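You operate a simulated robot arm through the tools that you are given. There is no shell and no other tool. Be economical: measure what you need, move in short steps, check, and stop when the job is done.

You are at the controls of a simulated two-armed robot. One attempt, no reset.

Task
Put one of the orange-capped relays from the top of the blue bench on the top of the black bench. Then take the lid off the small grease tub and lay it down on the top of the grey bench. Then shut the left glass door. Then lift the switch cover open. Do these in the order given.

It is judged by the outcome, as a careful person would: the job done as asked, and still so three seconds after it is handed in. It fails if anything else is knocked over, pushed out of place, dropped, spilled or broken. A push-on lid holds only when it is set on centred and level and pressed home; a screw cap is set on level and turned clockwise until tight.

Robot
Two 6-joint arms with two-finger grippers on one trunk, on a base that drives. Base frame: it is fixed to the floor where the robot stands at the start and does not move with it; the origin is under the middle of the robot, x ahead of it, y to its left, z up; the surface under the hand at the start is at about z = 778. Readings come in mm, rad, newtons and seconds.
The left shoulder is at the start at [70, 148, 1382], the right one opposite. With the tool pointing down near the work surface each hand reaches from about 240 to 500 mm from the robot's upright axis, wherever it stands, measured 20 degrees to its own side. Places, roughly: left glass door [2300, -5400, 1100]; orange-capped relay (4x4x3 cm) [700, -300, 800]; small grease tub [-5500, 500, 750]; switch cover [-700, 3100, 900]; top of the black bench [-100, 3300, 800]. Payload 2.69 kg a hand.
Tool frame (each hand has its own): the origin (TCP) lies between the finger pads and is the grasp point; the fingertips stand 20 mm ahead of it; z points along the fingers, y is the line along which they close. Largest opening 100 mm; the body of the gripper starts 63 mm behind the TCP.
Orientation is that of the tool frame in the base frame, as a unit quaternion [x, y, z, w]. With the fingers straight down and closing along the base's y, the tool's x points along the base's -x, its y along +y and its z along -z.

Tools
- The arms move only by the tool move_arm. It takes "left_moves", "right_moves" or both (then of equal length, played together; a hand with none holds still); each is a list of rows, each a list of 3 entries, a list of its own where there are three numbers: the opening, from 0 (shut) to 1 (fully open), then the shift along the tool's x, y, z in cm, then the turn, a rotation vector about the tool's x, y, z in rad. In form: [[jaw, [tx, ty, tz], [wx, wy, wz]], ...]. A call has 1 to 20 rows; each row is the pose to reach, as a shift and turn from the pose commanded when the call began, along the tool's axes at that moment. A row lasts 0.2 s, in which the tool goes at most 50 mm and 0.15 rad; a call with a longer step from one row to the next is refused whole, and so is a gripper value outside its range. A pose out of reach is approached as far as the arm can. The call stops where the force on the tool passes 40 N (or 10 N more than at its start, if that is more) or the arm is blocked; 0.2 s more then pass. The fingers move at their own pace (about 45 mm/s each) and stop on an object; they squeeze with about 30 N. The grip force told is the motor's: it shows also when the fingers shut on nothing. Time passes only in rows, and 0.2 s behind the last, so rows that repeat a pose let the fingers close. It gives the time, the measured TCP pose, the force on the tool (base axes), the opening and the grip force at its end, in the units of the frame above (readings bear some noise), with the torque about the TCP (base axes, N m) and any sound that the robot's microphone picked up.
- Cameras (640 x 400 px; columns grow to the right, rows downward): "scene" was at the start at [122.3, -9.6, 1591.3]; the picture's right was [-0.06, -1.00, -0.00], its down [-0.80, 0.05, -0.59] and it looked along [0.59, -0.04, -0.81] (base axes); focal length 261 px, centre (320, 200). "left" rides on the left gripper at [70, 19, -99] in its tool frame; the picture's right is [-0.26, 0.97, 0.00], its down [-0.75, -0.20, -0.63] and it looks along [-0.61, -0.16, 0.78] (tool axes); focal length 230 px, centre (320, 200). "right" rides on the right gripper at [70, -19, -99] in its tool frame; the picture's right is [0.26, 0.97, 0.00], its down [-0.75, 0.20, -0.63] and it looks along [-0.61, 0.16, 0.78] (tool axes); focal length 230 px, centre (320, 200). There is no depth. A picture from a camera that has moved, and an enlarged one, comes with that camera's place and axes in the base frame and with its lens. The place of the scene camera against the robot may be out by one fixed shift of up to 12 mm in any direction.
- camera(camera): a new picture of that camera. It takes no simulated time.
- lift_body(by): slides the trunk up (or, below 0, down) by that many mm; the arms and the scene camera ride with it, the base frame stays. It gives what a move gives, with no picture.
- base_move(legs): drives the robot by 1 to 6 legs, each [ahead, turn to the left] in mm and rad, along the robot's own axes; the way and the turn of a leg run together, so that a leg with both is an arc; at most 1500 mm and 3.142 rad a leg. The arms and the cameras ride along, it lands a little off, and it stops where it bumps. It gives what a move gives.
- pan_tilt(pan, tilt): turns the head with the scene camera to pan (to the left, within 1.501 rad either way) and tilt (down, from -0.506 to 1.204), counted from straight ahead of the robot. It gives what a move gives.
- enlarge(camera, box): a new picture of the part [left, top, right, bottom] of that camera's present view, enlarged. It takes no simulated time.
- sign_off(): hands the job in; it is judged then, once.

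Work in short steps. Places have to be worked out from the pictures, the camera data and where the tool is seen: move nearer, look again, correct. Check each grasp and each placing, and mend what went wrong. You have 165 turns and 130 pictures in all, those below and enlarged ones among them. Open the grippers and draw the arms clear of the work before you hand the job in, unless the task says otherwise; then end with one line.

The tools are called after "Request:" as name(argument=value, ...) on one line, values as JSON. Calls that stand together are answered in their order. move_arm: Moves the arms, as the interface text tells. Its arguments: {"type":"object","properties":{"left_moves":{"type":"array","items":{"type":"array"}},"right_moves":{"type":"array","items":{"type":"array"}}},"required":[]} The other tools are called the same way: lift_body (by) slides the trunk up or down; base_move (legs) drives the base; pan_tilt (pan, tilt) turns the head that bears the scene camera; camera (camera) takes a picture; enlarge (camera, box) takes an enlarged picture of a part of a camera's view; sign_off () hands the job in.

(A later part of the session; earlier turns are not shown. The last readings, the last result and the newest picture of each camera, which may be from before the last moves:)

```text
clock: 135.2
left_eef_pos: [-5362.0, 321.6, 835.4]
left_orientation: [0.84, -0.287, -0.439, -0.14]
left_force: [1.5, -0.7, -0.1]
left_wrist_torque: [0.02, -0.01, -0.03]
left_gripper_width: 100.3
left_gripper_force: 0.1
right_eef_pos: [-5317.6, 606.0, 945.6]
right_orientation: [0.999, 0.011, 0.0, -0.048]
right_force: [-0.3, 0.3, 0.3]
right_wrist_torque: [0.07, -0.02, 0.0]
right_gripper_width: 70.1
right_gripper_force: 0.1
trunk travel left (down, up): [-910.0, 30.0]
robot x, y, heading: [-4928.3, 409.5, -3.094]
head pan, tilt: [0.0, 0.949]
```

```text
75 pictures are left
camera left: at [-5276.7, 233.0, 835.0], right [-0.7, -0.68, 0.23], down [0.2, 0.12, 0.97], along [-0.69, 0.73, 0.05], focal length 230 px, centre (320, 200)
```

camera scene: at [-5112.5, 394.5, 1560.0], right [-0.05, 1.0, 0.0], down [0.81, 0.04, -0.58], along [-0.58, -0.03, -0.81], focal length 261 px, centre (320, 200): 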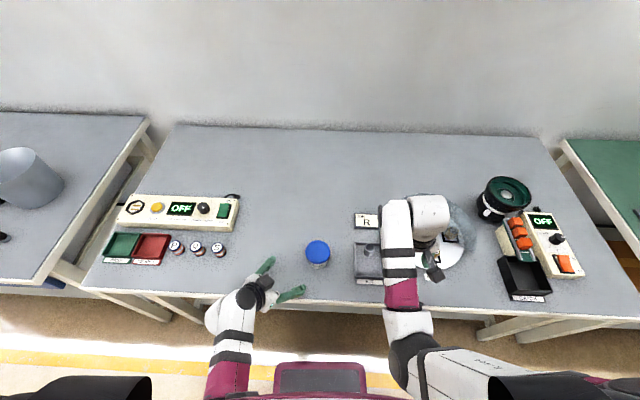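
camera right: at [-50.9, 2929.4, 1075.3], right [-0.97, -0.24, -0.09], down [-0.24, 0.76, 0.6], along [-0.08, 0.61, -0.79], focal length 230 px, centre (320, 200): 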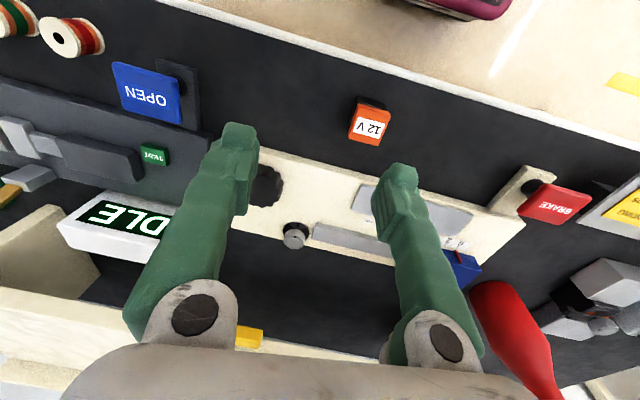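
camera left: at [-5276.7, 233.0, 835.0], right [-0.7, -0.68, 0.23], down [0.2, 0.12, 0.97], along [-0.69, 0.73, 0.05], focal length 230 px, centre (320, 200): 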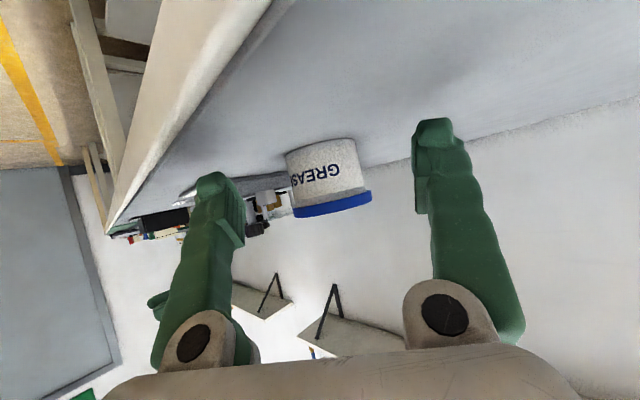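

Well aligned. I advance 60 % of the way and check.

Request:
move_arm(left_moves=[[1.0, [-1.2, -0.2, 2.0], [0, 0, 0]], [1.0, [-2.3, -0.35, 4.0], [0, 0, 0]], [1.0, [-2.3, -0.35, 4.0], [0, 0, 0]]])

Request:
camera(camera="left")

```text
clock: 136.2
left_eef_pos: [-5394.3, 329.0, 820.1]
left_orientation: [0.846, -0.29, -0.429, -0.125]
left_force: [0.2, 0.1, 0.1]
left_wrist_torque: [0.0, 0.0, 0.02]
left_gripper_width: 100.1
left_gripper_force: 0.1
right_eef_pos: [-5316.6, 604.7, 945.3]
right_orientation: [0.999, 0.011, 0.001, -0.048]
right_force: [-0.1, -0.5, -0.1]
right_wrist_torque: [0.03, -0.02, 0.02]
right_gripper_width: 70.1
right_gripper_force: 0.0
trunk travel left (down, up): [-910.0, 30.0]
robot x, y, heading: [-4929.4, 407.9, -3.094]
head pan, tilt: [0.0, 0.949]
stopped in row 3 (left hand): the arm was blocked; the commanded pose is now the measured one
```

```text
74 pictures are left
camera left: at [-5307.9, 241.2, 825.4], right [-0.7, -0.67, 0.24], down [0.18, 0.16, 0.97], along [-0.69, 0.72, 0.01], focal length 230 px, centre (320, 200)
```

left: 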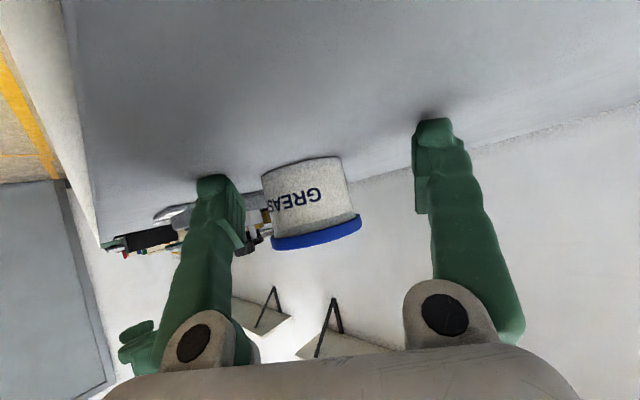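

The arm stops at a limit pointing that way. Pointing more across (80° to the right, from the tub's left side) puts the wrist farther out; I back off and swing to that heading.

Request:
move_arm(left_moves=[[1.0, [-0.8, 2.0, -1.4], [0, 0, 0]], [1.0, [-1.6, 4.0, -2.7], [0, 0, 0]], [1.0, [-1.6, 4.0, -2.7], [0.101, -0.005, 0.076]], [1.0, [-1.6, 4.0, -2.7], [0.202, -0.009, 0.152]], [1.0, [-1.6, 4.0, -2.7], [0.303, -0.014, 0.228]], [1.0, [-1.6, 4.0, -2.7], [0.404, -0.019, 0.304]], [1.0, [-1.6, 4.0, -2.7], [0.505, -0.023, 0.38]], [1.0, [-1.6, 4.0, -2.7], [0.606, -0.028, 0.456]], [1.0, [-1.6, 4.0, -2.7], [0.606, -0.028, 0.456]]])

Request:
camera(camera="left")

Request:
camera(camera="scene")

```text
clock: 138.2
left_eef_pos: [-5406.9, 292.5, 853.0]
left_orientation: [0.678, -0.583, -0.353, -0.275]
left_force: [-0.2, 0.0, 0.3]
left_wrist_torque: [0.0, 0.01, -0.02]
left_gripper_width: 100.1
left_gripper_force: 0.0
right_eef_pos: [-5317.7, 606.2, 944.3]
right_orientation: [0.999, 0.01, 0.0, -0.048]
right_force: [0.3, -0.1, -0.4]
right_wrist_torque: [0.04, 0.02, -0.02]
right_gripper_width: 69.9
right_gripper_force: 0.1
trunk travel left (down, up): [-910.0, 30.0]
robot x, y, heading: [-4927.4, 407.5, -3.095]
head pan, tilt: [0.0, 0.949]
```

```text
73 pictures are left
camera left: at [-5405.4, 170.1, 856.3], right [-0.97, -0.01, 0.24], down [0.24, -0.01, 0.97], along [-0.01, 1.0, 0.02], focal length 230 px, centre (320, 200)
```

left: 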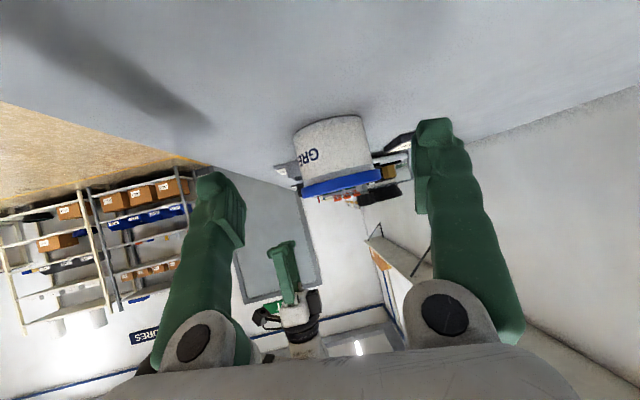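

```text
72 pictures are left
camera scene: at [-5053.1, 396.7, 1560.1], right [-0.05, 1.0, 0.0], down [0.81, 0.04, -0.58], along [-0.58, -0.03, -0.81], focal length 261 px, centre (320, 200)
```

scene: 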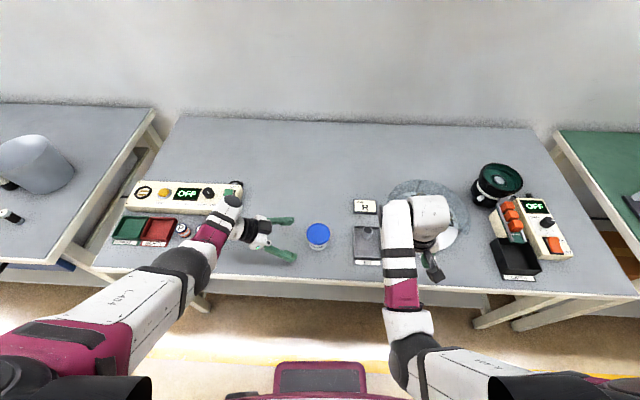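

Reached cleanly, and the tub is straight ahead. I advance the left hand around the tub body at z≈825, jaws still open.

Request:
move_arm(left_moves=[[1.0, [-0.7, 0.1, 2.4], [0, 0, 0]], [1.0, [-1.4, 0.2, 4.8], [0, 0, 0]], [1.0, [-1.9, 0.25, 6.5], [0, 0, 0]], [1.0, [-2.2, 0.28, 7.6], [0, 0, 0]], [1.0, [-2.2, 0.28, 7.6], [0, 0, 0]]])

Request:
camera(camera="left")

```text
clock: 139.4
left_eef_pos: [-5408.4, 341.0, 848.2]
left_orientation: [0.678, -0.582, -0.354, -0.275]
left_force: [0.0, -0.3, -0.3]
left_wrist_torque: [-0.06, -0.02, 0.02]
left_gripper_width: 100.0
left_gripper_force: 0.1
left hand out of reach, approached as far as the arm can: row 1, 2, 3, 4, 5
right_eef_pos: [-5318.5, 604.8, 944.7]
right_orientation: [0.999, 0.011, 0.001, -0.048]
right_force: [1.2, -0.1, -0.2]
right_wrist_torque: [-0.02, -0.01, -0.01]
right_gripper_width: 69.7
right_gripper_force: 0.1
trunk travel left (down, up): [-910.0, 30.0]
robot x, y, heading: [-4926.5, 406.7, -3.096]
head pan, tilt: [0.0, 0.949]
```

```text
71 pictures are left
camera left: at [-5406.3, 218.6, 851.1], right [-0.97, -0.01, 0.24], down [0.24, -0.01, 0.97], along [-0.01, 1.0, 0.02], focal length 230 px, centre (320, 200)
```

left: 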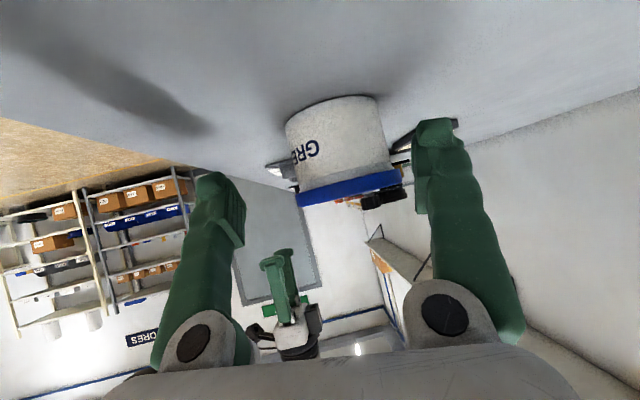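

Now the outer limit binds. I raise the hand 38 mm and lower the trunk 60 mm so it ends at the same height with more reach.

Request:
move_arm(left_moves=[[1.0, [-1.5, 0.1, -1.15], [0, 0, 0]], [1.0, [-3.0, 0.15, -2.3], [0, 0, 0]], [1.0, [-3.0, 0.15, -2.3], [0, 0, 0]]])

Request:
lift_body(by=-55)

```text
clock: 140.2
left_eef_pos: [-5422.9, 340.4, 874.4]
left_orientation: [0.678, -0.582, -0.353, -0.276]
left_force: [0.0, -1.2, -0.3]
left_wrist_torque: [-0.01, -0.02, -0.03]
left_gripper_width: 100.1
left_gripper_force: 0.3
left hand out of reach, approached as far as the arm can: row 1, 2, 3
right_eef_pos: [-5317.6, 605.7, 944.7]
right_orientation: [0.999, 0.011, 0.001, -0.048]
right_force: [0.7, 0.6, -0.2]
right_wrist_torque: [0.01, 0.02, 0.02]
right_gripper_width: 69.9
right_gripper_force: 0.1
trunk travel left (down, up): [-910.0, 30.0]
robot x, y, heading: [-4927.9, 407.3, -3.088]
head pan, tilt: [0.0, 0.949]
```

```text
clock: 141.1
left_eef_pos: [-5421.2, 340.7, 821.2]
left_orientation: [0.677, -0.583, -0.355, -0.276]
left_force: [-0.7, -2.9, 13.2]
left_wrist_torque: [0.08, -0.66, 0.0]
left_gripper_width: 99.3
left_gripper_force: 0.1
right_eef_pos: [-5315.8, 605.9, 890.3]
right_orientation: [0.999, 0.012, 0.001, -0.048]
right_force: [0.5, 0.3, 0.6]
right_wrist_torque: [-0.03, 0.05, -0.03]
right_gripper_width: 70.0
right_gripper_force: 0.0
trunk travel left (down, up): [-855.0, 85.0]
robot x, y, heading: [-4929.1, 410.7, -3.097]
head pan, tilt: [0.0, 0.949]
```

Fingertips rest lightly on the bench. I raise by 5 mm and see where the commanded pose stands.

Request:
move_arm(left_moves=[[1.0, [-0.4, 0, -0.3], [0, 0, 0]], [1.0, [-0.4, 0, -0.3], [0, 0, 0]]])

Request:
camera(camera="left")

```text
clock: 141.7
left_eef_pos: [-5423.4, 339.7, 820.8]
left_orientation: [0.678, -0.582, -0.353, -0.276]
left_force: [-0.5, 1.1, -0.5]
left_wrist_torque: [-0.01, -0.04, 0.02]
left_gripper_width: 100.0
left_gripper_force: 0.0
left hand out of reach, approached as far as the arm can: row 1, 2
right_eef_pos: [-5318.2, 604.8, 890.5]
right_orientation: [0.999, 0.011, 0.002, -0.048]
right_force: [-0.6, -0.4, 0.1]
right_wrist_torque: [0.01, 0.0, -0.01]
right_gripper_width: 70.0
right_gripper_force: 0.1
trunk travel left (down, up): [-855.0, 85.0]
robot x, y, heading: [-4929.2, 407.6, -3.092]
head pan, tilt: [0.0, 0.949]
```

```text
70 pictures are left
camera left: at [-5421.2, 216.8, 824.9], right [-0.97, -0.01, 0.24], down [0.24, -0.01, 0.97], along [-0.01, 1.0, 0.02], focal length 230 px, centre (320, 200)
```

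left: 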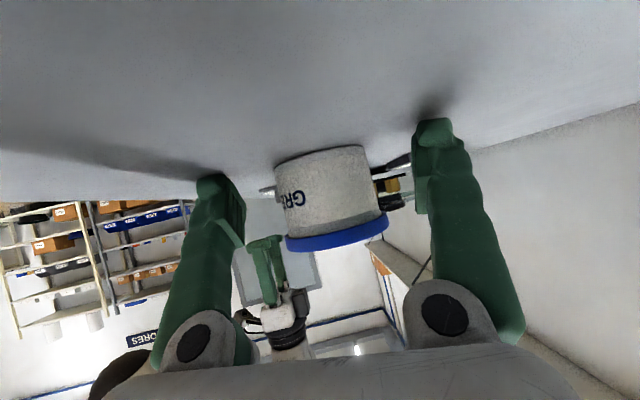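

The arm can't reach further in this pose, but turning the base right by 0.057 rad carries the hand 28 mm along its pointing direction, right onto the tub. First I lift the trunk 4 mm to clear the bench.

Request:
lift_body(by=4)

Request:
base_move(legs=[[0, -0.057]])

Request:
camera(camera="left")

```text
clock: 142.3
left_eef_pos: [-5422.8, 338.8, 826.2]
left_orientation: [0.678, -0.582, -0.353, -0.276]
left_force: [0.0, -0.1, 0.3]
left_wrist_torque: [0.01, 0.0, 0.01]
left_gripper_width: 100.1
left_gripper_force: 0.2
right_eef_pos: [-5317.5, 605.3, 893.8]
right_orientation: [0.999, 0.01, 0.001, -0.048]
right_force: [-0.6, 0.4, -0.1]
right_wrist_torque: [-0.01, 0.01, 0.01]
right_gripper_width: 70.0
right_gripper_force: 0.1
trunk travel left (down, up): [-859.0, 81.0]
robot x, y, heading: [-4928.3, 408.6, -3.096]
head pan, tilt: [0.0, 0.949]
```

```text
clock: 143.1
left_eef_pos: [-5426.7, 364.2, 825.9]
left_orientation: [0.662, -0.6, -0.346, -0.287]
left_force: [-0.4, 0.4, 0.6]
left_wrist_torque: [-0.01, 0.01, -0.02]
left_gripper_width: 99.7
left_gripper_force: 0.0
right_eef_pos: [-5307.2, 624.1, 895.3]
right_orientation: [0.999, -0.016, 0.001, -0.049]
right_force: [0.0, 0.4, 0.7]
right_wrist_torque: [0.02, 0.0, -0.01]
right_gripper_width: 70.1
right_gripper_force: 0.0
trunk travel left (down, up): [-859.0, 81.0]
robot x, y, heading: [-4930.5, 410.5, 3.13]
head pan, tilt: [0.0, 0.949]
```

```text
69 pictures are left
camera left: at [-5431.0, 242.4, 828.8], right [-0.97, 0.04, 0.24], down [0.24, -0.03, 0.97], along [0.05, 1.0, 0.02], focal length 230 px, centre (320, 200)
```

left: 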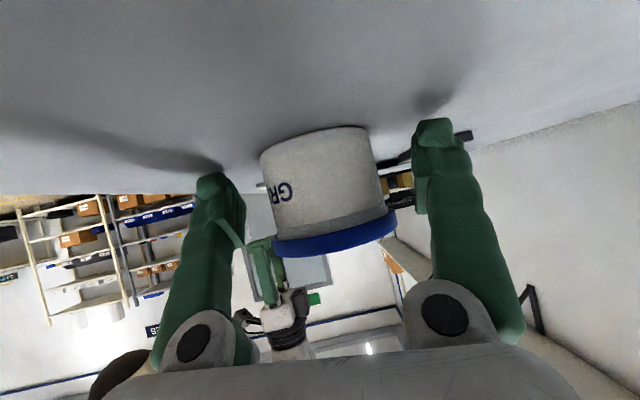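

The tub body sits between the fingers at the grasp point. Close the left gripper.

Request:
move_arm(left_moves=[[0.5, [0, 0, 0], [0, 0, 0]], [0.3, [0, 0, 0], [0, 0, 0]], [0.3, [0, 0, 0], [0, 0, 0]], [0.3, [0, 0, 0], [0, 0, 0]]])

Request:
camera(camera="left")

```text
clock: 144.1
left_eef_pos: [-5425.6, 367.0, 825.8]
left_orientation: [0.662, -0.601, -0.345, -0.286]
left_force: [0.3, 0.6, 0.1]
left_wrist_torque: [-0.02, -0.03, -0.01]
left_gripper_width: 63.6
left_gripper_force: 30.3
right_eef_pos: [-5304.9, 626.9, 894.3]
right_orientation: [0.999, -0.016, 0.001, -0.049]
right_force: [-0.4, -0.6, -0.8]
right_wrist_torque: [0.02, -0.01, -0.01]
right_gripper_width: 70.1
right_gripper_force: 0.1
trunk travel left (down, up): [-859.0, 81.0]
robot x, y, heading: [-4928.5, 404.9, 3.132]
head pan, tilt: [0.0, 0.949]
```

```text
68 pictures are left
camera left: at [-5430.9, 244.1, 829.2], right [-0.97, 0.04, 0.24], down [0.24, -0.03, 0.97], along [0.05, 1.0, 0.02], focal length 230 px, centre (320, 200)
```

left: 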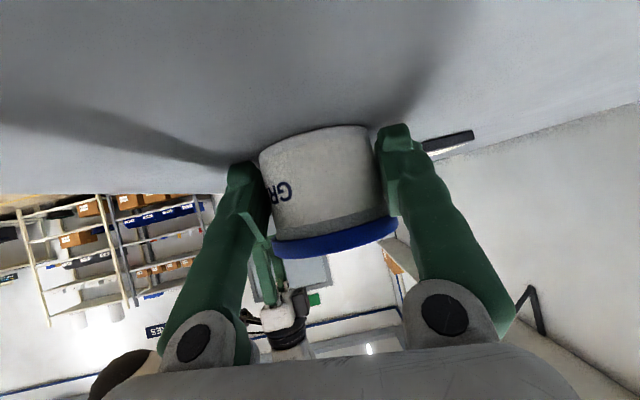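

Body held (63.6 mm). Now the right hand: upright, up to z≈935 and partway over toward the lid.

Request:
move_arm(right_moves=[[1.0, [0, 0.5, -3.5], [-0.05, 0, 0]], [1.0, [-1.5, 3.5, -5.0], [-0.098, 0, 0]], [1.0, [-4.0, 7.5, -5.6], [-0.098, 0, 0]], [1.0, [-6.5, 11.5, -5.6], [-0.098, 0, 0]], [1.0, [-9.0, 15.5, -5.6], [-0.098, 0, 0]], [1.0, [-9.0, 15.5, -5.6], [-0.098, 0, 0]]])

Request:
camera(camera="right")

```text
clock: 145.1
left_eef_pos: [-5427.3, 365.8, 825.6]
left_orientation: [0.661, -0.601, -0.345, -0.287]
left_force: [-0.1, -0.4, -0.1]
left_wrist_torque: [-0.03, -0.01, 0.05]
left_gripper_width: 63.6
left_gripper_force: 29.8
right_eef_pos: [-5379.9, 581.6, 934.3]
right_orientation: [0.997, -0.049, -0.005, -0.059]
right_force: [0.1, -0.4, -1.0]
right_wrist_torque: [0.03, 0.02, -0.03]
right_gripper_width: 100.1
right_gripper_force: 0.2
right hand out of reach, approached as far as the arm can: row 1, 2, 3
trunk travel left (down, up): [-859.0, 81.0]
robot x, y, heading: [-4929.2, 409.1, 3.136]
head pan, tilt: [0.0, 0.949]
stopped in row 5 (right hand): the arm was blocked; the commanded pose is now the measured one
```

```text
67 pictures are left
camera right: at [-5308.5, 580.2, 1033.5], right [0.16, -0.98, -0.12], down [-0.76, -0.2, 0.61], along [-0.63, -0.01, -0.78], focal length 230 px, centre (320, 200)
```

right: 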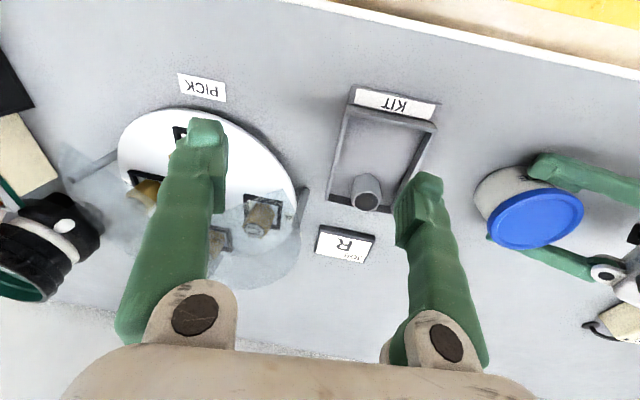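

Useful view of the lid and the KIT tray. I take the right hand further forward first (roomier), then inboard to about [-5440,430,920].

Request:
move_arm(right_moves=[[1.0, [-3.1, 1.4, -0.1], [0, 0, 0]], [1.0, [-6.25, 2.8, -0.2], [-0.03, 0, 0]], [1.0, [-5.8, 6.5, -0.2], [-0.06, 0, 0]], [1.0, [-5.3, 10.0, -0.3], [-0.09, 0, 0]], [1.0, [-4.8, 13.5, -0.3], [-0.117, 0, 0]], [1.0, [-4.5, 15.7, -0.3], [-0.117, 0, 0]], [1.0, [-4.5, 15.7, -0.3], [-0.117, 0, 0]]])

Request:
camera(camera="scene")

```text
clock: 146.9
left_eef_pos: [-5427.3, 367.1, 826.5]
left_orientation: [0.661, -0.602, -0.345, -0.287]
left_force: [-0.1, -1.3, 0.2]
left_wrist_torque: [0.03, -0.03, -0.02]
left_gripper_width: 63.7
left_gripper_force: 29.7
right_eef_pos: [-5452.2, 466.7, 916.0]
right_orientation: [0.997, -0.068, -0.016, -0.019]
right_force: [0.9, -0.8, 0.2]
right_wrist_torque: [0.01, -0.02, -0.02]
right_gripper_width: 100.1
right_gripper_force: 0.0
trunk travel left (down, up): [-859.0, 81.0]
robot x, y, heading: [-4925.0, 407.9, 3.132]
head pan, tilt: [0.0, 0.949]
stopped in row 7 (right hand): the arm was blocked; the commanded pose is now the measured one
```

```text
66 pictures are left
camera scene: at [-5053.7, 403.6, 1509.1], right [0.01, 1.0, 0.0], down [0.81, -0.01, -0.58], along [-0.58, 0.01, -0.81], focal length 261 px, centre (320, 200)
```

scene: 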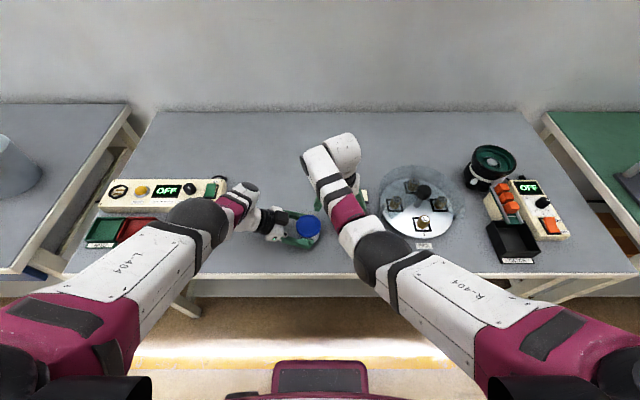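

The right arm folds at this height; lower it is roomier. I drop to z≈890 and straighten the tilt.

Request:
move_arm(right_moves=[[1.0, [0, 0, 1.3], [-0.018, 0.017, 0]], [1.0, [0, 0, 2.6], [-0.036, 0.034, 0]], [1.0, [0, 0, 2.6], [-0.036, 0.034, 0]]])

Request:
move_arm(right_moves=[[1.0, [0, 0, 0], [0, 0, -0.143]], [1.0, [0, 0, 0], [0, 0, -0.286]], [1.0, [0, 0, 0], [0, 0, -0.428]], [1.0, [0, 0, 0], [0, 0, -0.571]], [1.0, [0, 0, 0], [0, 0, -0.714]], [1.0, [0, 0, 0], [0, 0, -0.857]], [1.0, [0, 0, 0], [0, 0, -1.0]], [1.0, [0, 0, 0], [0, 0, -1.143]], [1.0, [0, 0, 0], [0, 0, -1.286]], [1.0, [0, 0, 0], [0, 0, -1.4]]])

Request:
camera(camera="right")

```text
clock: 147.7
left_eef_pos: [-5426.9, 366.7, 826.0]
left_orientation: [0.661, -0.601, -0.345, -0.286]
left_force: [0.2, 0.2, 0.6]
left_wrist_torque: [0.01, -0.03, -0.01]
left_gripper_width: 63.5
left_gripper_force: 30.2
right_eef_pos: [-5451.9, 464.3, 891.1]
right_orientation: [0.998, -0.066, 0.002, 0.003]
right_force: [0.1, 0.3, -0.1]
right_wrist_torque: [0.02, 0.0, 0.0]
right_gripper_width: 100.3
right_gripper_force: 0.1
trunk travel left (down, up): [-859.0, 81.0]
robot x, y, heading: [-4928.7, 405.7, 3.132]
head pan, tilt: [0.0, 0.949]
```

```text
clock: 149.9
left_eef_pos: [-5427.1, 367.7, 826.8]
left_orientation: [0.662, -0.601, -0.346, -0.286]
left_force: [0.1, 0.6, 0.6]
left_wrist_torque: [0.01, 0.01, -0.01]
left_gripper_width: 63.7
left_gripper_force: 30.0
right_eef_pos: [-5451.2, 462.6, 889.8]
right_orientation: [0.805, 0.593, -0.001, 0.003]
right_force: [0.0, -0.5, 0.6]
right_wrist_torque: [0.01, -0.01, -0.01]
right_gripper_width: 100.3
right_gripper_force: 0.2
trunk travel left (down, up): [-859.0, 81.0]
robot x, y, heading: [-4932.2, 410.0, 3.134]
head pan, tilt: [0.0, 0.949]
```

```text
65 pictures are left
camera right: at [-5448.7, 533.6, 988.0], right [1.0, -0.04, 0.0], down [-0.03, -0.77, 0.63], along [-0.02, -0.63, -0.77], focal length 230 px, centre (320, 200)
```

right: 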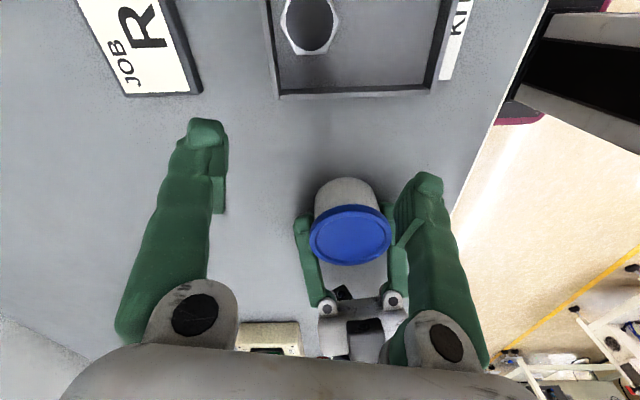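

Excellent view: lid centre ≈[-5428,381], left fingers holding the body. I slide the right hand over it at z≈890.

Request:
move_arm(right_moves=[[1.0, [-2.4, 1.55, 0], [0, 0, -0.06]], [1.0, [-4.8, 3.1, 0], [0, 0, -0.12]], [1.0, [-7.15, 4.6, 0], [0, 0, -0.18]], [1.0, [-7.15, 4.6, 0], [0, 0, -0.18]]])

Request:
camera(camera="right")

```text
clock: 151.1
left_eef_pos: [-5426.8, 366.6, 825.2]
left_orientation: [0.662, -0.601, -0.345, -0.286]
left_force: [1.0, -0.2, 0.1]
left_wrist_torque: [-0.03, -0.03, -0.01]
left_gripper_width: 63.5
left_gripper_force: 29.8
right_eef_pos: [-5456.3, 435.1, 889.7]
right_orientation: [0.775, 0.631, 0.008, -0.021]
right_force: [-0.3, -0.9, 0.0]
right_wrist_torque: [-0.01, 0.01, 0.0]
right_gripper_width: 99.9
right_gripper_force: 0.1
trunk travel left (down, up): [-859.0, 81.0]
robot x, y, heading: [-4931.0, 408.9, 3.134]
head pan, tilt: [0.0, 0.949]
stopped in row 4 (right hand): the arm was blocked; the commanded pose is now the measured one
```

```text
64 pictures are left
camera right: at [-5458.8, 500.9, 991.2], right [1.0, 0.06, -0.01], down [0.06, -0.8, 0.59], along [0.03, -0.59, -0.8], focal length 230 px, centre (320, 200)
```

right: 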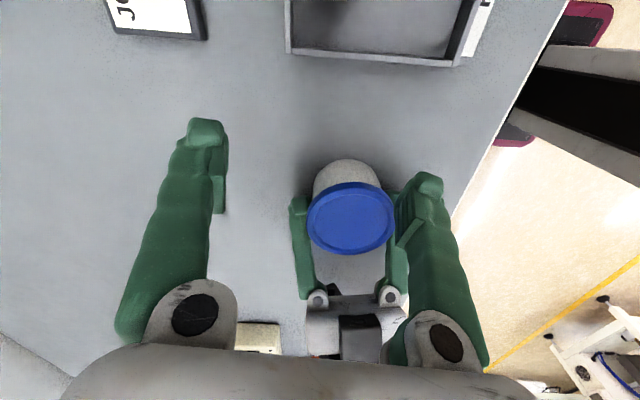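

The right arm can't come this far inboard upright. Tilting it 30° about its closing axis (wrist leaning right) should allow it; I tilt first in place.

Request:
move_arm(right_moves=[[1.0, [0, 0, -0.3], [0, -0.13, 0]], [1.0, [0, 0, -0.6], [0, -0.26, 0]], [1.0, [0, 0, -1.0], [0, -0.39, 0]], [1.0, [0, 0, -1.0], [0, -0.52, 0]], [1.0, [0, 0, -1.0], [0, -0.52, 0]]])

```text
clock: 152.3
left_eef_pos: [-5426.7, 366.2, 824.4]
left_orientation: [0.661, -0.601, -0.345, -0.286]
left_force: [0.5, 0.4, 0.1]
left_wrist_torque: [0.01, -0.01, 0.01]
left_gripper_width: 63.7
left_gripper_force: 29.9
right_eef_pos: [-5452.9, 430.8, 898.0]
right_orientation: [0.748, 0.619, -0.191, 0.145]
right_force: [-0.5, -0.2, -0.1]
right_wrist_torque: [0.0, 0.02, -0.02]
right_gripper_width: 99.7
right_gripper_force: 0.0
trunk travel left (down, up): [-859.0, 81.0]
robot x, y, heading: [-4925.9, 406.6, 3.132]
head pan, tilt: [0.0, 0.949]
```

Tilt achieved. Slide over the lid at z≈893.

Request:
move_arm(right_moves=[[1.0, [-1.5, 1.65, 1.0], [0, 0, 0]], [1.0, [-3.1, 3.3, 2.1], [0, 0, 0]], [1.0, [-3.1, 3.3, 2.1], [0, 0, 0]]])

Request:
camera(camera="right")

```text
clock: 153.3
left_eef_pos: [-5427.1, 367.1, 827.0]
left_orientation: [0.662, -0.601, -0.345, -0.286]
left_force: [-0.1, -0.3, 1.5]
left_wrist_torque: [0.0, -0.05, -0.01]
left_gripper_width: 63.8
left_gripper_force: 29.9
right_eef_pos: [-5449.4, 427.9, 896.4]
right_orientation: [0.761, 0.612, -0.187, 0.106]
right_force: [0.8, 0.8, 0.7]
right_wrist_torque: [0.0, -0.01, -0.01]
right_gripper_width: 99.9
right_gripper_force: 0.0
trunk travel left (down, up): [-859.0, 81.0]
robot x, y, heading: [-4930.5, 408.4, 3.135]
head pan, tilt: [0.0, 0.949]
stopped in row 3 (right hand): the arm was blocked; the commanded pose is now the measured one
```

```text
63 pictures are left
camera right: at [-5440.6, 531.1, 958.3], right [0.99, 0.01, -0.17], down [0.16, -0.47, 0.87], along [-0.07, -0.88, -0.46], focal length 230 px, centre (320, 200)
```

right: 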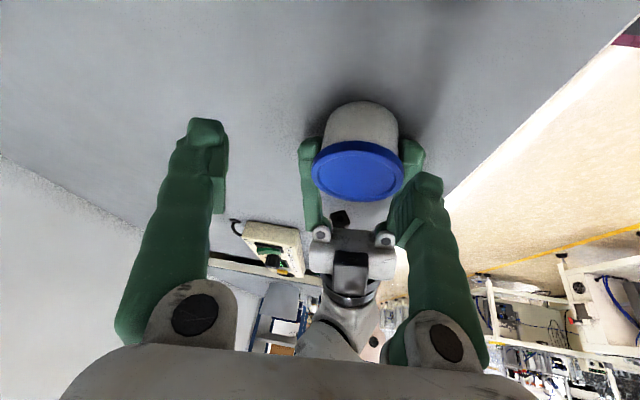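

Still blocked, so this stance is wrong: the tub should be about 70 mm to the robot's right and slightly nearer. I release the body, withdraw the left hand and raise the trunk to re-stance.

Request:
move_arm(left_moves=[[1.0, [0, 0, 0], [0, 0, 0]], [1.0, [0, 0, 0], [0, 0, 0]], [1.0, [0, 0, 0], [0, 0, 0]], [1.0, [0, 0, -3], [0, 0, 0]], [1.0, [0, 0, -6], [0, 0, 0]], [1.0, [0, 0, -10], [0, 0, 0]]])

Request:
lift_body(by=81)

Request:
camera(camera="left")

```text
clock: 154.7
left_eef_pos: [-5449.7, 278.0, 861.5]
left_orientation: [0.661, -0.601, -0.346, -0.287]
left_force: [0.1, -0.5, -1.0]
left_wrist_torque: [0.01, 0.01, 0.01]
left_gripper_width: 100.1
left_gripper_force: 0.0
left hand out of reach, approached as far as the arm can: row 4, 5, 6
right_eef_pos: [-5448.8, 427.5, 895.0]
right_orientation: [0.761, 0.613, -0.186, 0.107]
right_force: [-0.1, -0.2, 1.0]
right_wrist_torque: [0.0, 0.03, 0.02]
right_gripper_width: 99.9
right_gripper_force: 0.2
trunk travel left (down, up): [-859.0, 81.0]
robot x, y, heading: [-4932.4, 404.5, 3.13]
head pan, tilt: [0.0, 0.949]
```

```text
clock: 155.9
left_eef_pos: [-5448.3, 277.8, 943.2]
left_orientation: [0.66, -0.601, -0.346, -0.288]
left_force: [0.2, 0.6, -0.9]
left_wrist_torque: [0.01, -0.02, 0.01]
left_gripper_width: 99.8
left_gripper_force: 0.1
right_eef_pos: [-5449.4, 429.3, 976.2]
right_orientation: [0.76, 0.613, -0.186, 0.109]
right_force: [0.1, 0.2, -0.3]
right_wrist_torque: [0.0, -0.03, -0.02]
right_gripper_width: 100.0
right_gripper_force: 0.0
trunk travel left (down, up): [-940.0, 0.0]
robot x, y, heading: [-4925.6, 406.5, 3.138]
head pan, tilt: [0.0, 0.949]
```

```text
62 pictures are left
camera left: at [-5453.6, 156.4, 946.2], right [-0.97, 0.05, 0.24], down [0.24, -0.03, 0.97], along [0.05, 1.0, 0.02], focal length 230 px, centre (320, 200)
```

left: 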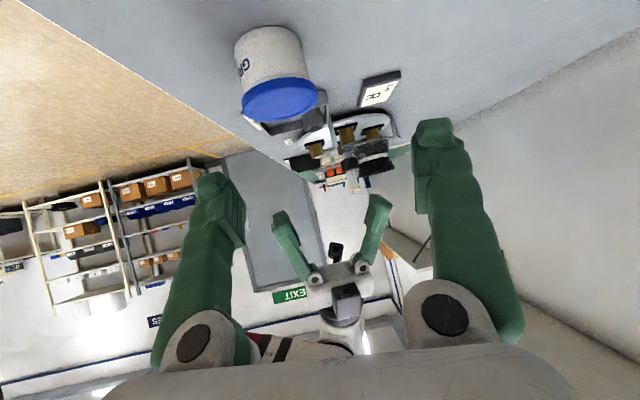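

Tub undisturbed. I shift the robot 102 mm to its left by backing, a diagonal, and squaring up again.

Request:
base_move(legs=[[-150, 0], [0, 0.6], [181, 0], [0, -0.6], [30, 0]])

Request:
camera(camera="scene")

```text
clock: 162.2
left_eef_pos: [-5473.7, 159.6, 943.8]
left_orientation: [0.667, -0.595, -0.348, -0.283]
left_force: [0.4, 0.2, -0.2]
left_wrist_torque: [0.03, 0.0, -0.01]
left_gripper_width: 100.1
left_gripper_force: 0.1
right_eef_pos: [-5478.8, 313.9, 980.2]
right_orientation: [0.755, 0.62, -0.187, 0.104]
right_force: [0.9, -0.9, -1.4]
right_wrist_torque: [0.0, 0.05, -0.02]
right_gripper_width: 100.1
right_gripper_force: 0.1
trunk travel left (down, up): [-940.0, 0.0]
robot x, y, heading: [-4961.8, 298.7, -3.129]
head pan, tilt: [0.0, 0.949]
```

```text
61 pictures are left
camera scene: at [-5082.4, 292.9, 1590.2], right [-0.01, 1.0, 0.0], down [0.81, 0.01, -0.58], along [-0.58, -0.01, -0.81], focal length 261 px, centre (320, 200)
```

scene: 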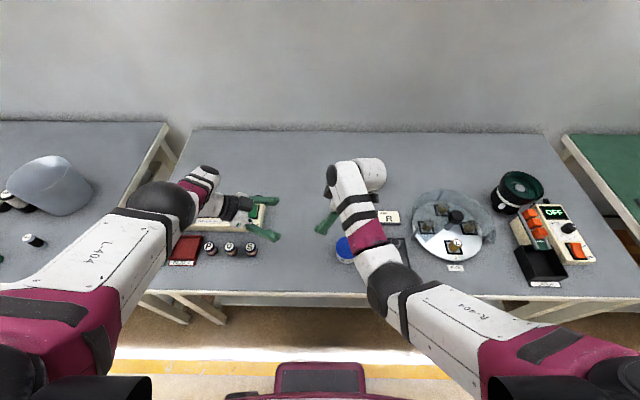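

The tub is now ~77 mm right of the midline. I lower the trunk 42 mm, move the right hand aside over the tub's far side, and bring the left hand to its standoff.

Request:
lift_body(by=-42)

Request:
move_arm(right_moves=[[1.0, [2.7, 0, -1.2], [0, 0, 0]], [1.0, [5.4, 0, -2.4], [0, 0, 0]], [1.0, [8.0, 0, -3.6], [0, 0, 0]], [1.0, [8.0, 0, -3.6], [0, 0, 0]], [1.0, [8.0, 0, -3.6], [0, 0, 0]], [1.0, [8.0, 0, -3.6], [0, 0, 0]]], left_moves=[[1.0, [0, 0, 0], [0, 0, 0]], [1.0, [-0.9, -2, 3.2], [0, 0, 0]], [1.0, [-1.7, -4, 6.4], [0, 0, 0]], [1.0, [-2.6, -6, 9.6], [0, 0, 0]], [1.0, [-3.5, -7.9, 12.9], [0, 0, 0]], [1.0, [-3.5, -7.9, 12.9], [0, 0, 0]]])

Request:
camera(camera="left")

```text
clock: 163.0
left_eef_pos: [-5472.8, 158.8, 901.6]
left_orientation: [0.666, -0.595, -0.349, -0.283]
left_force: [1.0, 0.7, 0.1]
left_wrist_torque: [-0.02, 0.0, 0.01]
left_gripper_width: 99.8
left_gripper_force: 0.2
right_eef_pos: [-5478.3, 315.0, 937.3]
right_orientation: [0.756, 0.619, -0.188, 0.103]
right_force: [0.6, -1.0, 1.0]
right_wrist_torque: [0.0, -0.02, -0.01]
right_gripper_width: 99.6
right_gripper_force: 0.2
trunk travel left (down, up): [-898.0, 42.0]
robot x, y, heading: [-4961.6, 298.9, -3.129]
head pan, tilt: [0.0, 0.949]
```

```text
clock: 164.4
left_eef_pos: [-5427.0, 295.8, 838.5]
left_orientation: [0.667, -0.594, -0.348, -0.283]
left_force: [-0.6, -0.7, 0.1]
left_wrist_torque: [-0.01, 0.01, -0.04]
left_gripper_width: 99.8
left_gripper_force: 0.1
left hand out of reach, approached as far as the arm can: row 2, 3, 4, 5, 6
right_eef_pos: [-5460.4, 398.9, 936.5]
right_orientation: [0.755, 0.619, -0.187, 0.105]
right_force: [0.1, 0.3, 0.8]
right_wrist_torque: [0.0, -0.01, -0.01]
right_gripper_width: 100.0
right_gripper_force: 0.0
trunk travel left (down, up): [-898.0, 42.0]
robot x, y, heading: [-4956.7, 301.6, -3.135]
head pan, tilt: [0.0, 0.949]
```

```text
60 pictures are left
camera left: at [-5430.0, 173.9, 842.4], right [-0.97, 0.03, 0.24], down [0.24, -0.03, 0.97], along [0.03, 1.0, 0.02], focal length 230 px, centre (320, 200)
```

left: 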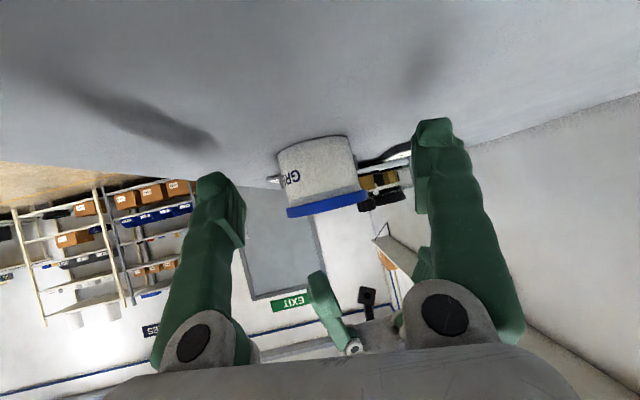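

Both close to target. I try the final approach with the left hand in steps.

Request:
move_arm(left_moves=[[1.0, [-0.9, 0, 2.5], [0, 0, 0]], [1.0, [-1.8, 0.05, 5.0], [0, 0, 0]], [1.0, [-2.6, 0.1, 7.5], [0, 0, 0]], [1.0, [-2.6, 0.1, 7.5], [0, 0, 0]]])

Request:
camera(camera="left")

```text
clock: 165.4
left_eef_pos: [-5429.4, 322.1, 834.1]
left_orientation: [0.667, -0.595, -0.349, -0.283]
left_force: [0.6, -0.5, 0.2]
left_wrist_torque: [-0.02, -0.01, 0.0]
left_gripper_width: 100.1
left_gripper_force: 0.1
left hand out of reach, approached as far as the arm can: row 1, 2, 3, 4
right_eef_pos: [-5460.5, 400.9, 936.3]
right_orientation: [0.755, 0.62, -0.187, 0.103]
right_force: [-0.4, 0.4, 0.8]
right_wrist_torque: [0.0, -0.02, 0.02]
right_gripper_width: 100.1
right_gripper_force: 0.1
trunk travel left (down, up): [-898.0, 42.0]
robot x, y, heading: [-4959.1, 300.5, -3.133]
head pan, tilt: [0.0, 0.949]
```

```text
59 pictures are left
camera left: at [-5432.4, 199.5, 837.6], right [-0.97, 0.03, 0.24], down [0.24, -0.02, 0.97], along [0.03, 1.0, 0.02], focal length 230 px, centre (320, 200)
```

left: 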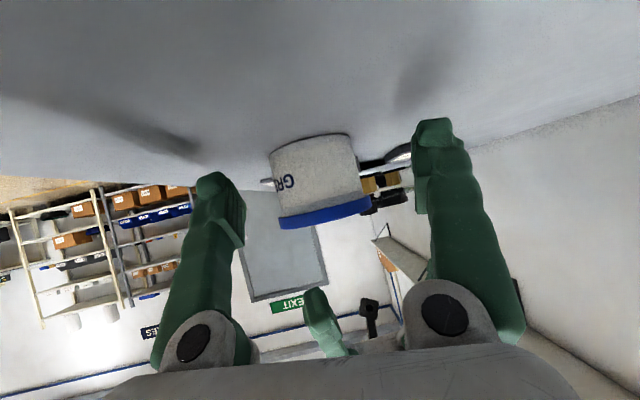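

Outer limit now. I command 45 mm up, then lower the trunk by 45 mm, then check.

Request:
move_arm(left_moves=[[1.0, [-1.8, 0.1, -1.35], [0, 0, 0]], [1.0, [-3.6, 0.17, -2.7], [0, 0, 0]], [1.0, [-3.6, 0.17, -2.7], [0, 0, 0]]])

```text
clock: 166.2
left_eef_pos: [-5446.7, 325.5, 864.2]
left_orientation: [0.666, -0.595, -0.348, -0.284]
left_force: [0.3, -0.6, -0.7]
left_wrist_torque: [-0.05, 0.01, 0.01]
left_gripper_width: 99.5
left_gripper_force: 0.1
left hand out of reach, approached as far as the arm can: row 1, 2, 3
right_eef_pos: [-5459.9, 399.3, 935.8]
right_orientation: [0.756, 0.619, -0.188, 0.103]
right_force: [0.4, -0.5, -0.6]
right_wrist_torque: [0.01, -0.04, -0.01]
right_gripper_width: 100.1
right_gripper_force: 0.1
trunk travel left (down, up): [-898.0, 42.0]
robot x, y, heading: [-4961.4, 297.2, -3.134]
head pan, tilt: [0.0, 0.949]
```

This heading is at the outer edge; pointing 20° less across (≈60°) should sit mid-range. I swing the left hand to that heading at a standoff from the tub.

Request:
move_arm(left_moves=[[1.0, [2.5, -1.4, -1.8], [-0.09, 0.004, -0.07]], [1.0, [5.1, -2.8, -3.6], [-0.19, 0.009, -0.14]], [1.0, [5.1, -2.8, -3.6], [-0.28, 0.013, -0.21]], [1.0, [5.1, -2.8, -3.6], [-0.28, 0.013, -0.21]]])

```text
clock: 166.9
left_eef_pos: [-5436.3, 280.0, 820.3]
left_orientation: [0.729, -0.508, -0.385, -0.25]
left_force: [9.1, -5.9, 15.8]
left_wrist_torque: [0.23, -0.99, -0.58]
left_gripper_width: 100.1
left_gripper_force: 0.1
left hand out of reach, approached as far as the arm can: row 1, 2, 3
right_eef_pos: [-5458.0, 397.9, 940.3]
right_orientation: [0.755, 0.619, -0.188, 0.103]
right_force: [0.4, -0.3, -0.1]
right_wrist_torque: [-0.01, 0.0, 0.03]
right_gripper_width: 99.9
right_gripper_force: 0.0
trunk travel left (down, up): [-898.0, 42.0]
robot x, y, heading: [-4958.1, 299.2, -3.132]
head pan, tilt: [0.0, 0.949]
stopped in row 3 (left hand): the force on the tool passed its limit at 52 N (the readings are from after the stop); the commanded pose is now the measured one
```

That ran into the bench at the inner limit. Raising the trunk to the top gives both standoff and final poses mid-range; I raise and go to the standoff.

Request:
lift_body(by=42)

Request:
move_arm(left_moves=[[1.0, [0.6, -2.2, 0.5], [0, 0, 0]], [1.0, [1.2, -4.5, 1.0], [0, 0, 0]], [1.0, [1.2, -4.5, 1.0], [0, 0, 0]]])

Request:
camera(camera="left")

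```text
clock: 167.7
left_eef_pos: [-5439.0, 280.8, 859.3]
left_orientation: [0.729, -0.508, -0.385, -0.249]
left_force: [-0.8, 0.5, 0.4]
left_wrist_torque: [0.03, 0.01, -0.02]
left_gripper_width: 99.9
left_gripper_force: 0.1
right_eef_pos: [-5461.8, 399.0, 978.6]
right_orientation: [0.755, 0.62, -0.186, 0.105]
right_force: [0.2, 0.6, -0.6]
right_wrist_torque: [0.01, 0.0, 0.01]
right_gripper_width: 100.2
right_gripper_force: 0.2
trunk travel left (down, up): [-940.0, 0.0]
robot x, y, heading: [-4958.0, 295.3, -3.135]
head pan, tilt: [0.0, 0.949]
```

```text
clock: 168.5
left_eef_pos: [-5404.6, 297.4, 837.9]
left_orientation: [0.73, -0.508, -0.385, -0.248]
left_force: [-0.4, -0.4, 0.2]
left_wrist_torque: [0.01, 0.02, 0.02]
left_gripper_width: 100.1
left_gripper_force: 0.1
left hand out of reach, approached as far as the arm can: row 1, 2, 3
right_eef_pos: [-5460.7, 399.6, 978.1]
right_orientation: [0.756, 0.619, -0.186, 0.104]
right_force: [0.1, 0.4, -0.7]
right_wrist_torque: [0.02, -0.03, 0.03]
right_gripper_width: 99.9
right_gripper_force: 0.1
trunk travel left (down, up): [-940.0, 0.0]
robot x, y, heading: [-4958.7, 298.6, -3.133]
head pan, tilt: [0.0, 0.949]
```

```text
58 pictures are left
camera left: at [-5378.6, 178.5, 837.1], right [-0.95, -0.21, 0.24], down [0.24, 0.01, 0.97], along [-0.2, 0.98, 0.04], focal length 230 px, centre (320, 200)
```

left: 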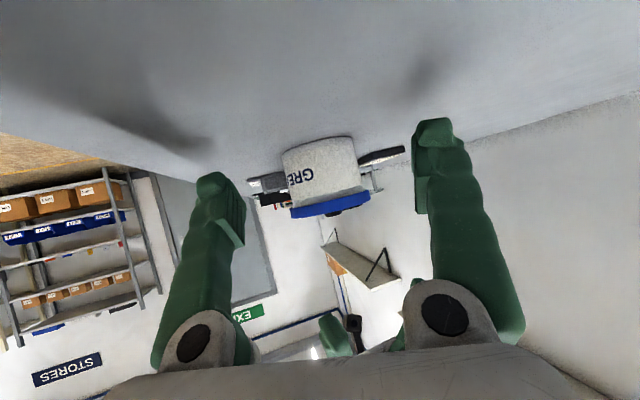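

Nearly at the standoff, with the tub dead ahead. Advance onto the body.

Request:
move_arm(left_moves=[[1.0, [-1.0, 0, 2.4], [0, 0, 0]], [1.0, [-2.1, 0, 4.8], [0, 0, 0]], [1.0, [-3.2, -0.05, 7.2], [0, 0, 0]], [1.0, [-3.2, -0.05, 7.2], [0, 0, 0]]])

Request:
camera(camera="left")

```text
clock: 169.5
left_eef_pos: [-5419.2, 324.0, 841.7]
left_orientation: [0.729, -0.508, -0.385, -0.248]
left_force: [-0.4, -0.7, 0.4]
left_wrist_torque: [0.01, 0.03, 0.03]
left_gripper_width: 100.1
left_gripper_force: 0.0
left hand out of reach, approached as far as the arm can: row 1, 2, 3, 4
right_eef_pos: [-5461.2, 398.8, 979.7]
right_orientation: [0.755, 0.619, -0.187, 0.104]
right_force: [-0.4, -0.2, 0.2]
right_wrist_torque: [-0.02, -0.02, -0.04]
right_gripper_width: 100.0
right_gripper_force: 0.0
trunk travel left (down, up): [-940.0, 0.0]
robot x, y, heading: [-4958.4, 300.7, -3.135]
head pan, tilt: [0.0, 0.949]
```

```text
57 pictures are left
camera left: at [-5393.0, 204.5, 842.2], right [-0.95, -0.21, 0.24], down [0.24, 0.01, 0.97], along [-0.2, 0.98, 0.04], focal length 230 px, centre (320, 200)
```

left: 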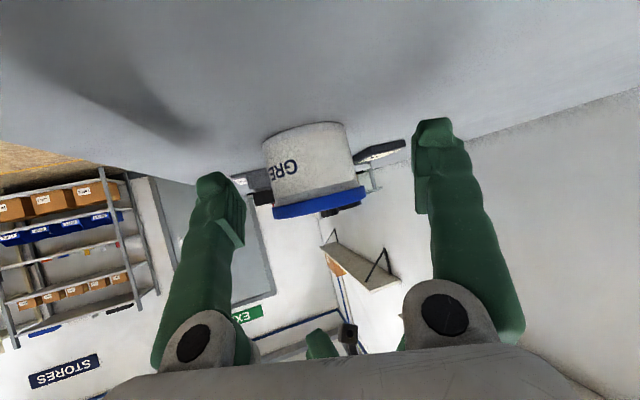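

Outer limit again, but the same spot 60 mm higher is within reach: I go above the tub with fingers straddling it, then lower the trunk so the hand comes straight down around it.

Request:
move_arm(left_moves=[[1.0, [-2.4, 0.1, -1.7], [0, 0, 0]], [1.0, [-4.9, 0.16, -3.5], [0, 0, 0]], [1.0, [-4.9, 0.16, -3.5], [0, 0, 0]]])

Request:
camera(camera="left")

```text
clock: 170.3
left_eef_pos: [-5441.4, 328.5, 871.4]
left_orientation: [0.729, -0.508, -0.385, -0.249]
left_force: [-0.2, -0.6, 0.3]
left_wrist_torque: [0.0, 0.02, -0.01]
left_gripper_width: 100.0
left_gripper_force: 0.0
left hand out of reach, approached as far as the arm can: row 1, 2, 3
right_eef_pos: [-5460.3, 398.7, 979.9]
right_orientation: [0.755, 0.62, -0.187, 0.104]
right_force: [-0.4, -0.7, -0.4]
right_wrist_torque: [0.0, -0.01, 0.0]
right_gripper_width: 100.2
right_gripper_force: 0.1
trunk travel left (down, up): [-940.0, 0.0]
robot x, y, heading: [-4960.8, 298.2, -3.131]
head pan, tilt: [0.0, 0.949]
```

```text
56 pictures are left
camera left: at [-5415.8, 209.6, 872.4], right [-0.95, -0.21, 0.24], down [0.24, 0.01, 0.97], along [-0.2, 0.98, 0.04], focal length 230 px, centre (320, 200)
```

left: 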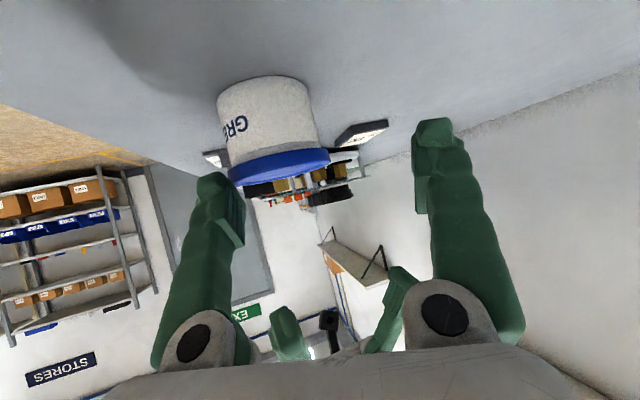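

The arm itself won't bring the hand farther inboard, but the base can: back 11 mm and turn right in two parts, checking between.

Request:
base_move(legs=[[-11, 0]])

Request:
base_move(legs=[[0, -0.045]])

Request:
camera(camera="left")

```text
clock: 171.1
left_eef_pos: [-5434.4, 328.9, 869.6]
left_orientation: [0.73, -0.508, -0.384, -0.25]
left_force: [-0.4, -0.6, 0.9]
left_wrist_torque: [0.0, -0.05, -0.05]
left_gripper_width: 100.2
left_gripper_force: 0.1
right_eef_pos: [-5452.4, 398.9, 978.2]
right_orientation: [0.755, 0.62, -0.186, 0.105]
right_force: [-0.4, -0.4, -1.0]
right_wrist_torque: [0.01, -0.02, 0.03]
right_gripper_width: 100.2
right_gripper_force: 0.0
trunk travel left (down, up): [-940.0, 0.0]
robot x, y, heading: [-4944.7, 297.2, -3.133]
head pan, tilt: [0.0, 0.949]
```

```text
clock: 171.9
left_eef_pos: [-5429.3, 349.9, 871.0]
left_orientation: [0.718, -0.523, -0.379, -0.259]
left_force: [-0.2, -0.7, 0.4]
left_wrist_torque: [0.03, 0.02, -0.01]
left_gripper_width: 100.1
left_gripper_force: 0.1
right_eef_pos: [-5445.6, 419.2, 978.8]
right_orientation: [0.769, 0.603, -0.188, 0.1]
right_force: [0.2, 0.2, 0.0]
right_wrist_torque: [0.02, -0.02, 0.0]
right_gripper_width: 100.0
right_gripper_force: 0.0
trunk travel left (down, up): [-940.0, 0.0]
robot x, y, heading: [-4946.8, 297.4, 3.103]
head pan, tilt: [0.0, 0.949]
```

```text
55 pictures are left
camera left: at [-5409.2, 228.3, 871.2], right [-0.96, -0.16, 0.24], down [0.24, 0.0, 0.97], along [-0.16, 0.99, 0.04], focal length 230 px, centre (320, 200)
```

left: 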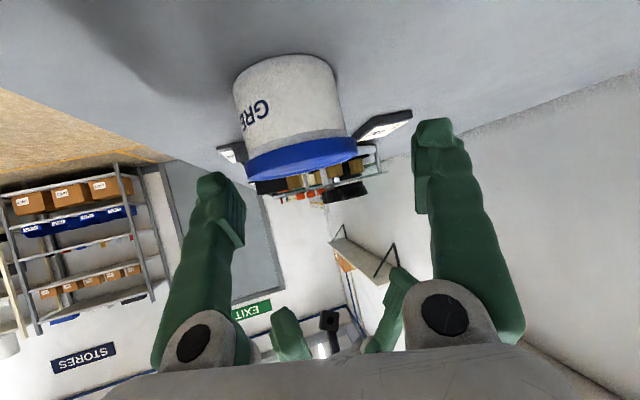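

The tub is ~17 mm off the hand's axis to the near side, so I back 11 mm more and then finish the turn.

Request:
base_move(legs=[[-11, 0]])

Request:
base_move(legs=[[0, -0.042]])

Request:
camera(camera="left")

```text
clock: 172.6
left_eef_pos: [-5421.0, 350.1, 870.1]
left_orientation: [0.719, -0.523, -0.379, -0.258]
left_force: [-0.5, -0.1, -0.2]
left_wrist_torque: [0.03, -0.02, 0.0]
left_gripper_width: 100.1
left_gripper_force: 0.1
right_eef_pos: [-5436.5, 421.4, 978.0]
right_orientation: [0.769, 0.603, -0.188, 0.101]
right_force: [0.0, 0.0, -0.1]
right_wrist_torque: [-0.02, -0.02, 0.0]
right_gripper_width: 99.9
right_gripper_force: 0.0
trunk travel left (down, up): [-940.0, 0.0]
robot x, y, heading: [-4935.1, 295.0, 3.102]
head pan, tilt: [0.0, 0.949]
```

```text
clock: 173.4
left_eef_pos: [-5417.0, 367.7, 869.4]
left_orientation: [0.707, -0.538, -0.374, -0.266]
left_force: [0.1, 0.3, 0.0]
left_wrist_torque: [-0.01, 0.01, 0.0]
left_gripper_width: 99.9
left_gripper_force: 0.1
right_eef_pos: [-5429.6, 438.5, 978.8]
right_orientation: [0.781, 0.587, -0.192, 0.096]
right_force: [-0.5, 0.1, -0.2]
right_wrist_torque: [0.01, 0.01, -0.01]
right_gripper_width: 100.0
right_gripper_force: 0.0
trunk travel left (down, up): [-940.0, 0.0]
robot x, y, heading: [-4937.8, 298.2, 3.062]
head pan, tilt: [0.0, 0.949]
```

```text
54 pictures are left
camera left: at [-5400.6, 246.5, 871.1], right [-0.96, -0.13, 0.24], down [0.24, -0.01, 0.97], along [-0.12, 0.99, 0.04], focal length 230 px, centre (320, 200)
```

left: 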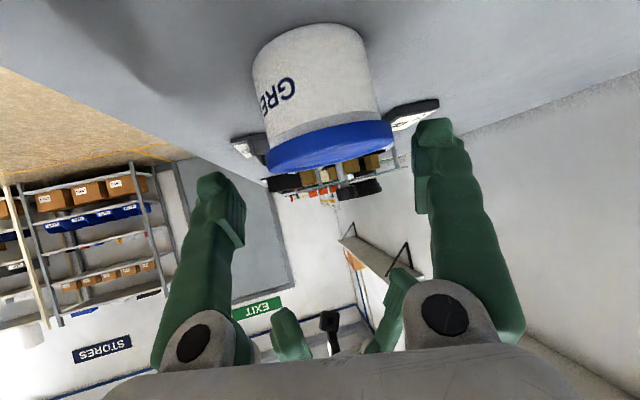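

Centred. Lower the trunk 44 mm so the fingers come down around the body, then close.

Request:
lift_body(by=-44)

Request:
camera(camera="left")

```text
clock: 174.3
left_eef_pos: [-5415.0, 369.8, 826.1]
left_orientation: [0.707, -0.539, -0.373, -0.265]
left_force: [-0.2, 0.9, 0.2]
left_wrist_torque: [0.0, 0.0, -0.01]
left_gripper_width: 100.2
left_gripper_force: 0.0
right_eef_pos: [-5429.6, 441.0, 936.0]
right_orientation: [0.78, 0.587, -0.192, 0.096]
right_force: [0.5, 0.3, -0.9]
right_wrist_torque: [0.01, 0.02, 0.0]
right_gripper_width: 99.9
right_gripper_force: 0.0
trunk travel left (down, up): [-896.0, 44.0]
robot x, y, heading: [-4937.9, 302.1, 3.059]
head pan, tilt: [0.0, 0.949]
```

```text
53 pictures are left
camera left: at [-5399.6, 248.3, 827.8], right [-0.96, -0.13, 0.24], down [0.24, -0.01, 0.97], along [-0.12, 0.99, 0.04], focal length 230 px, centre (320, 200)
```

left: 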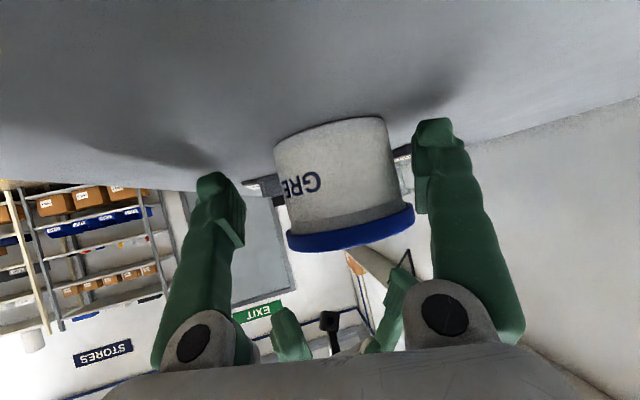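

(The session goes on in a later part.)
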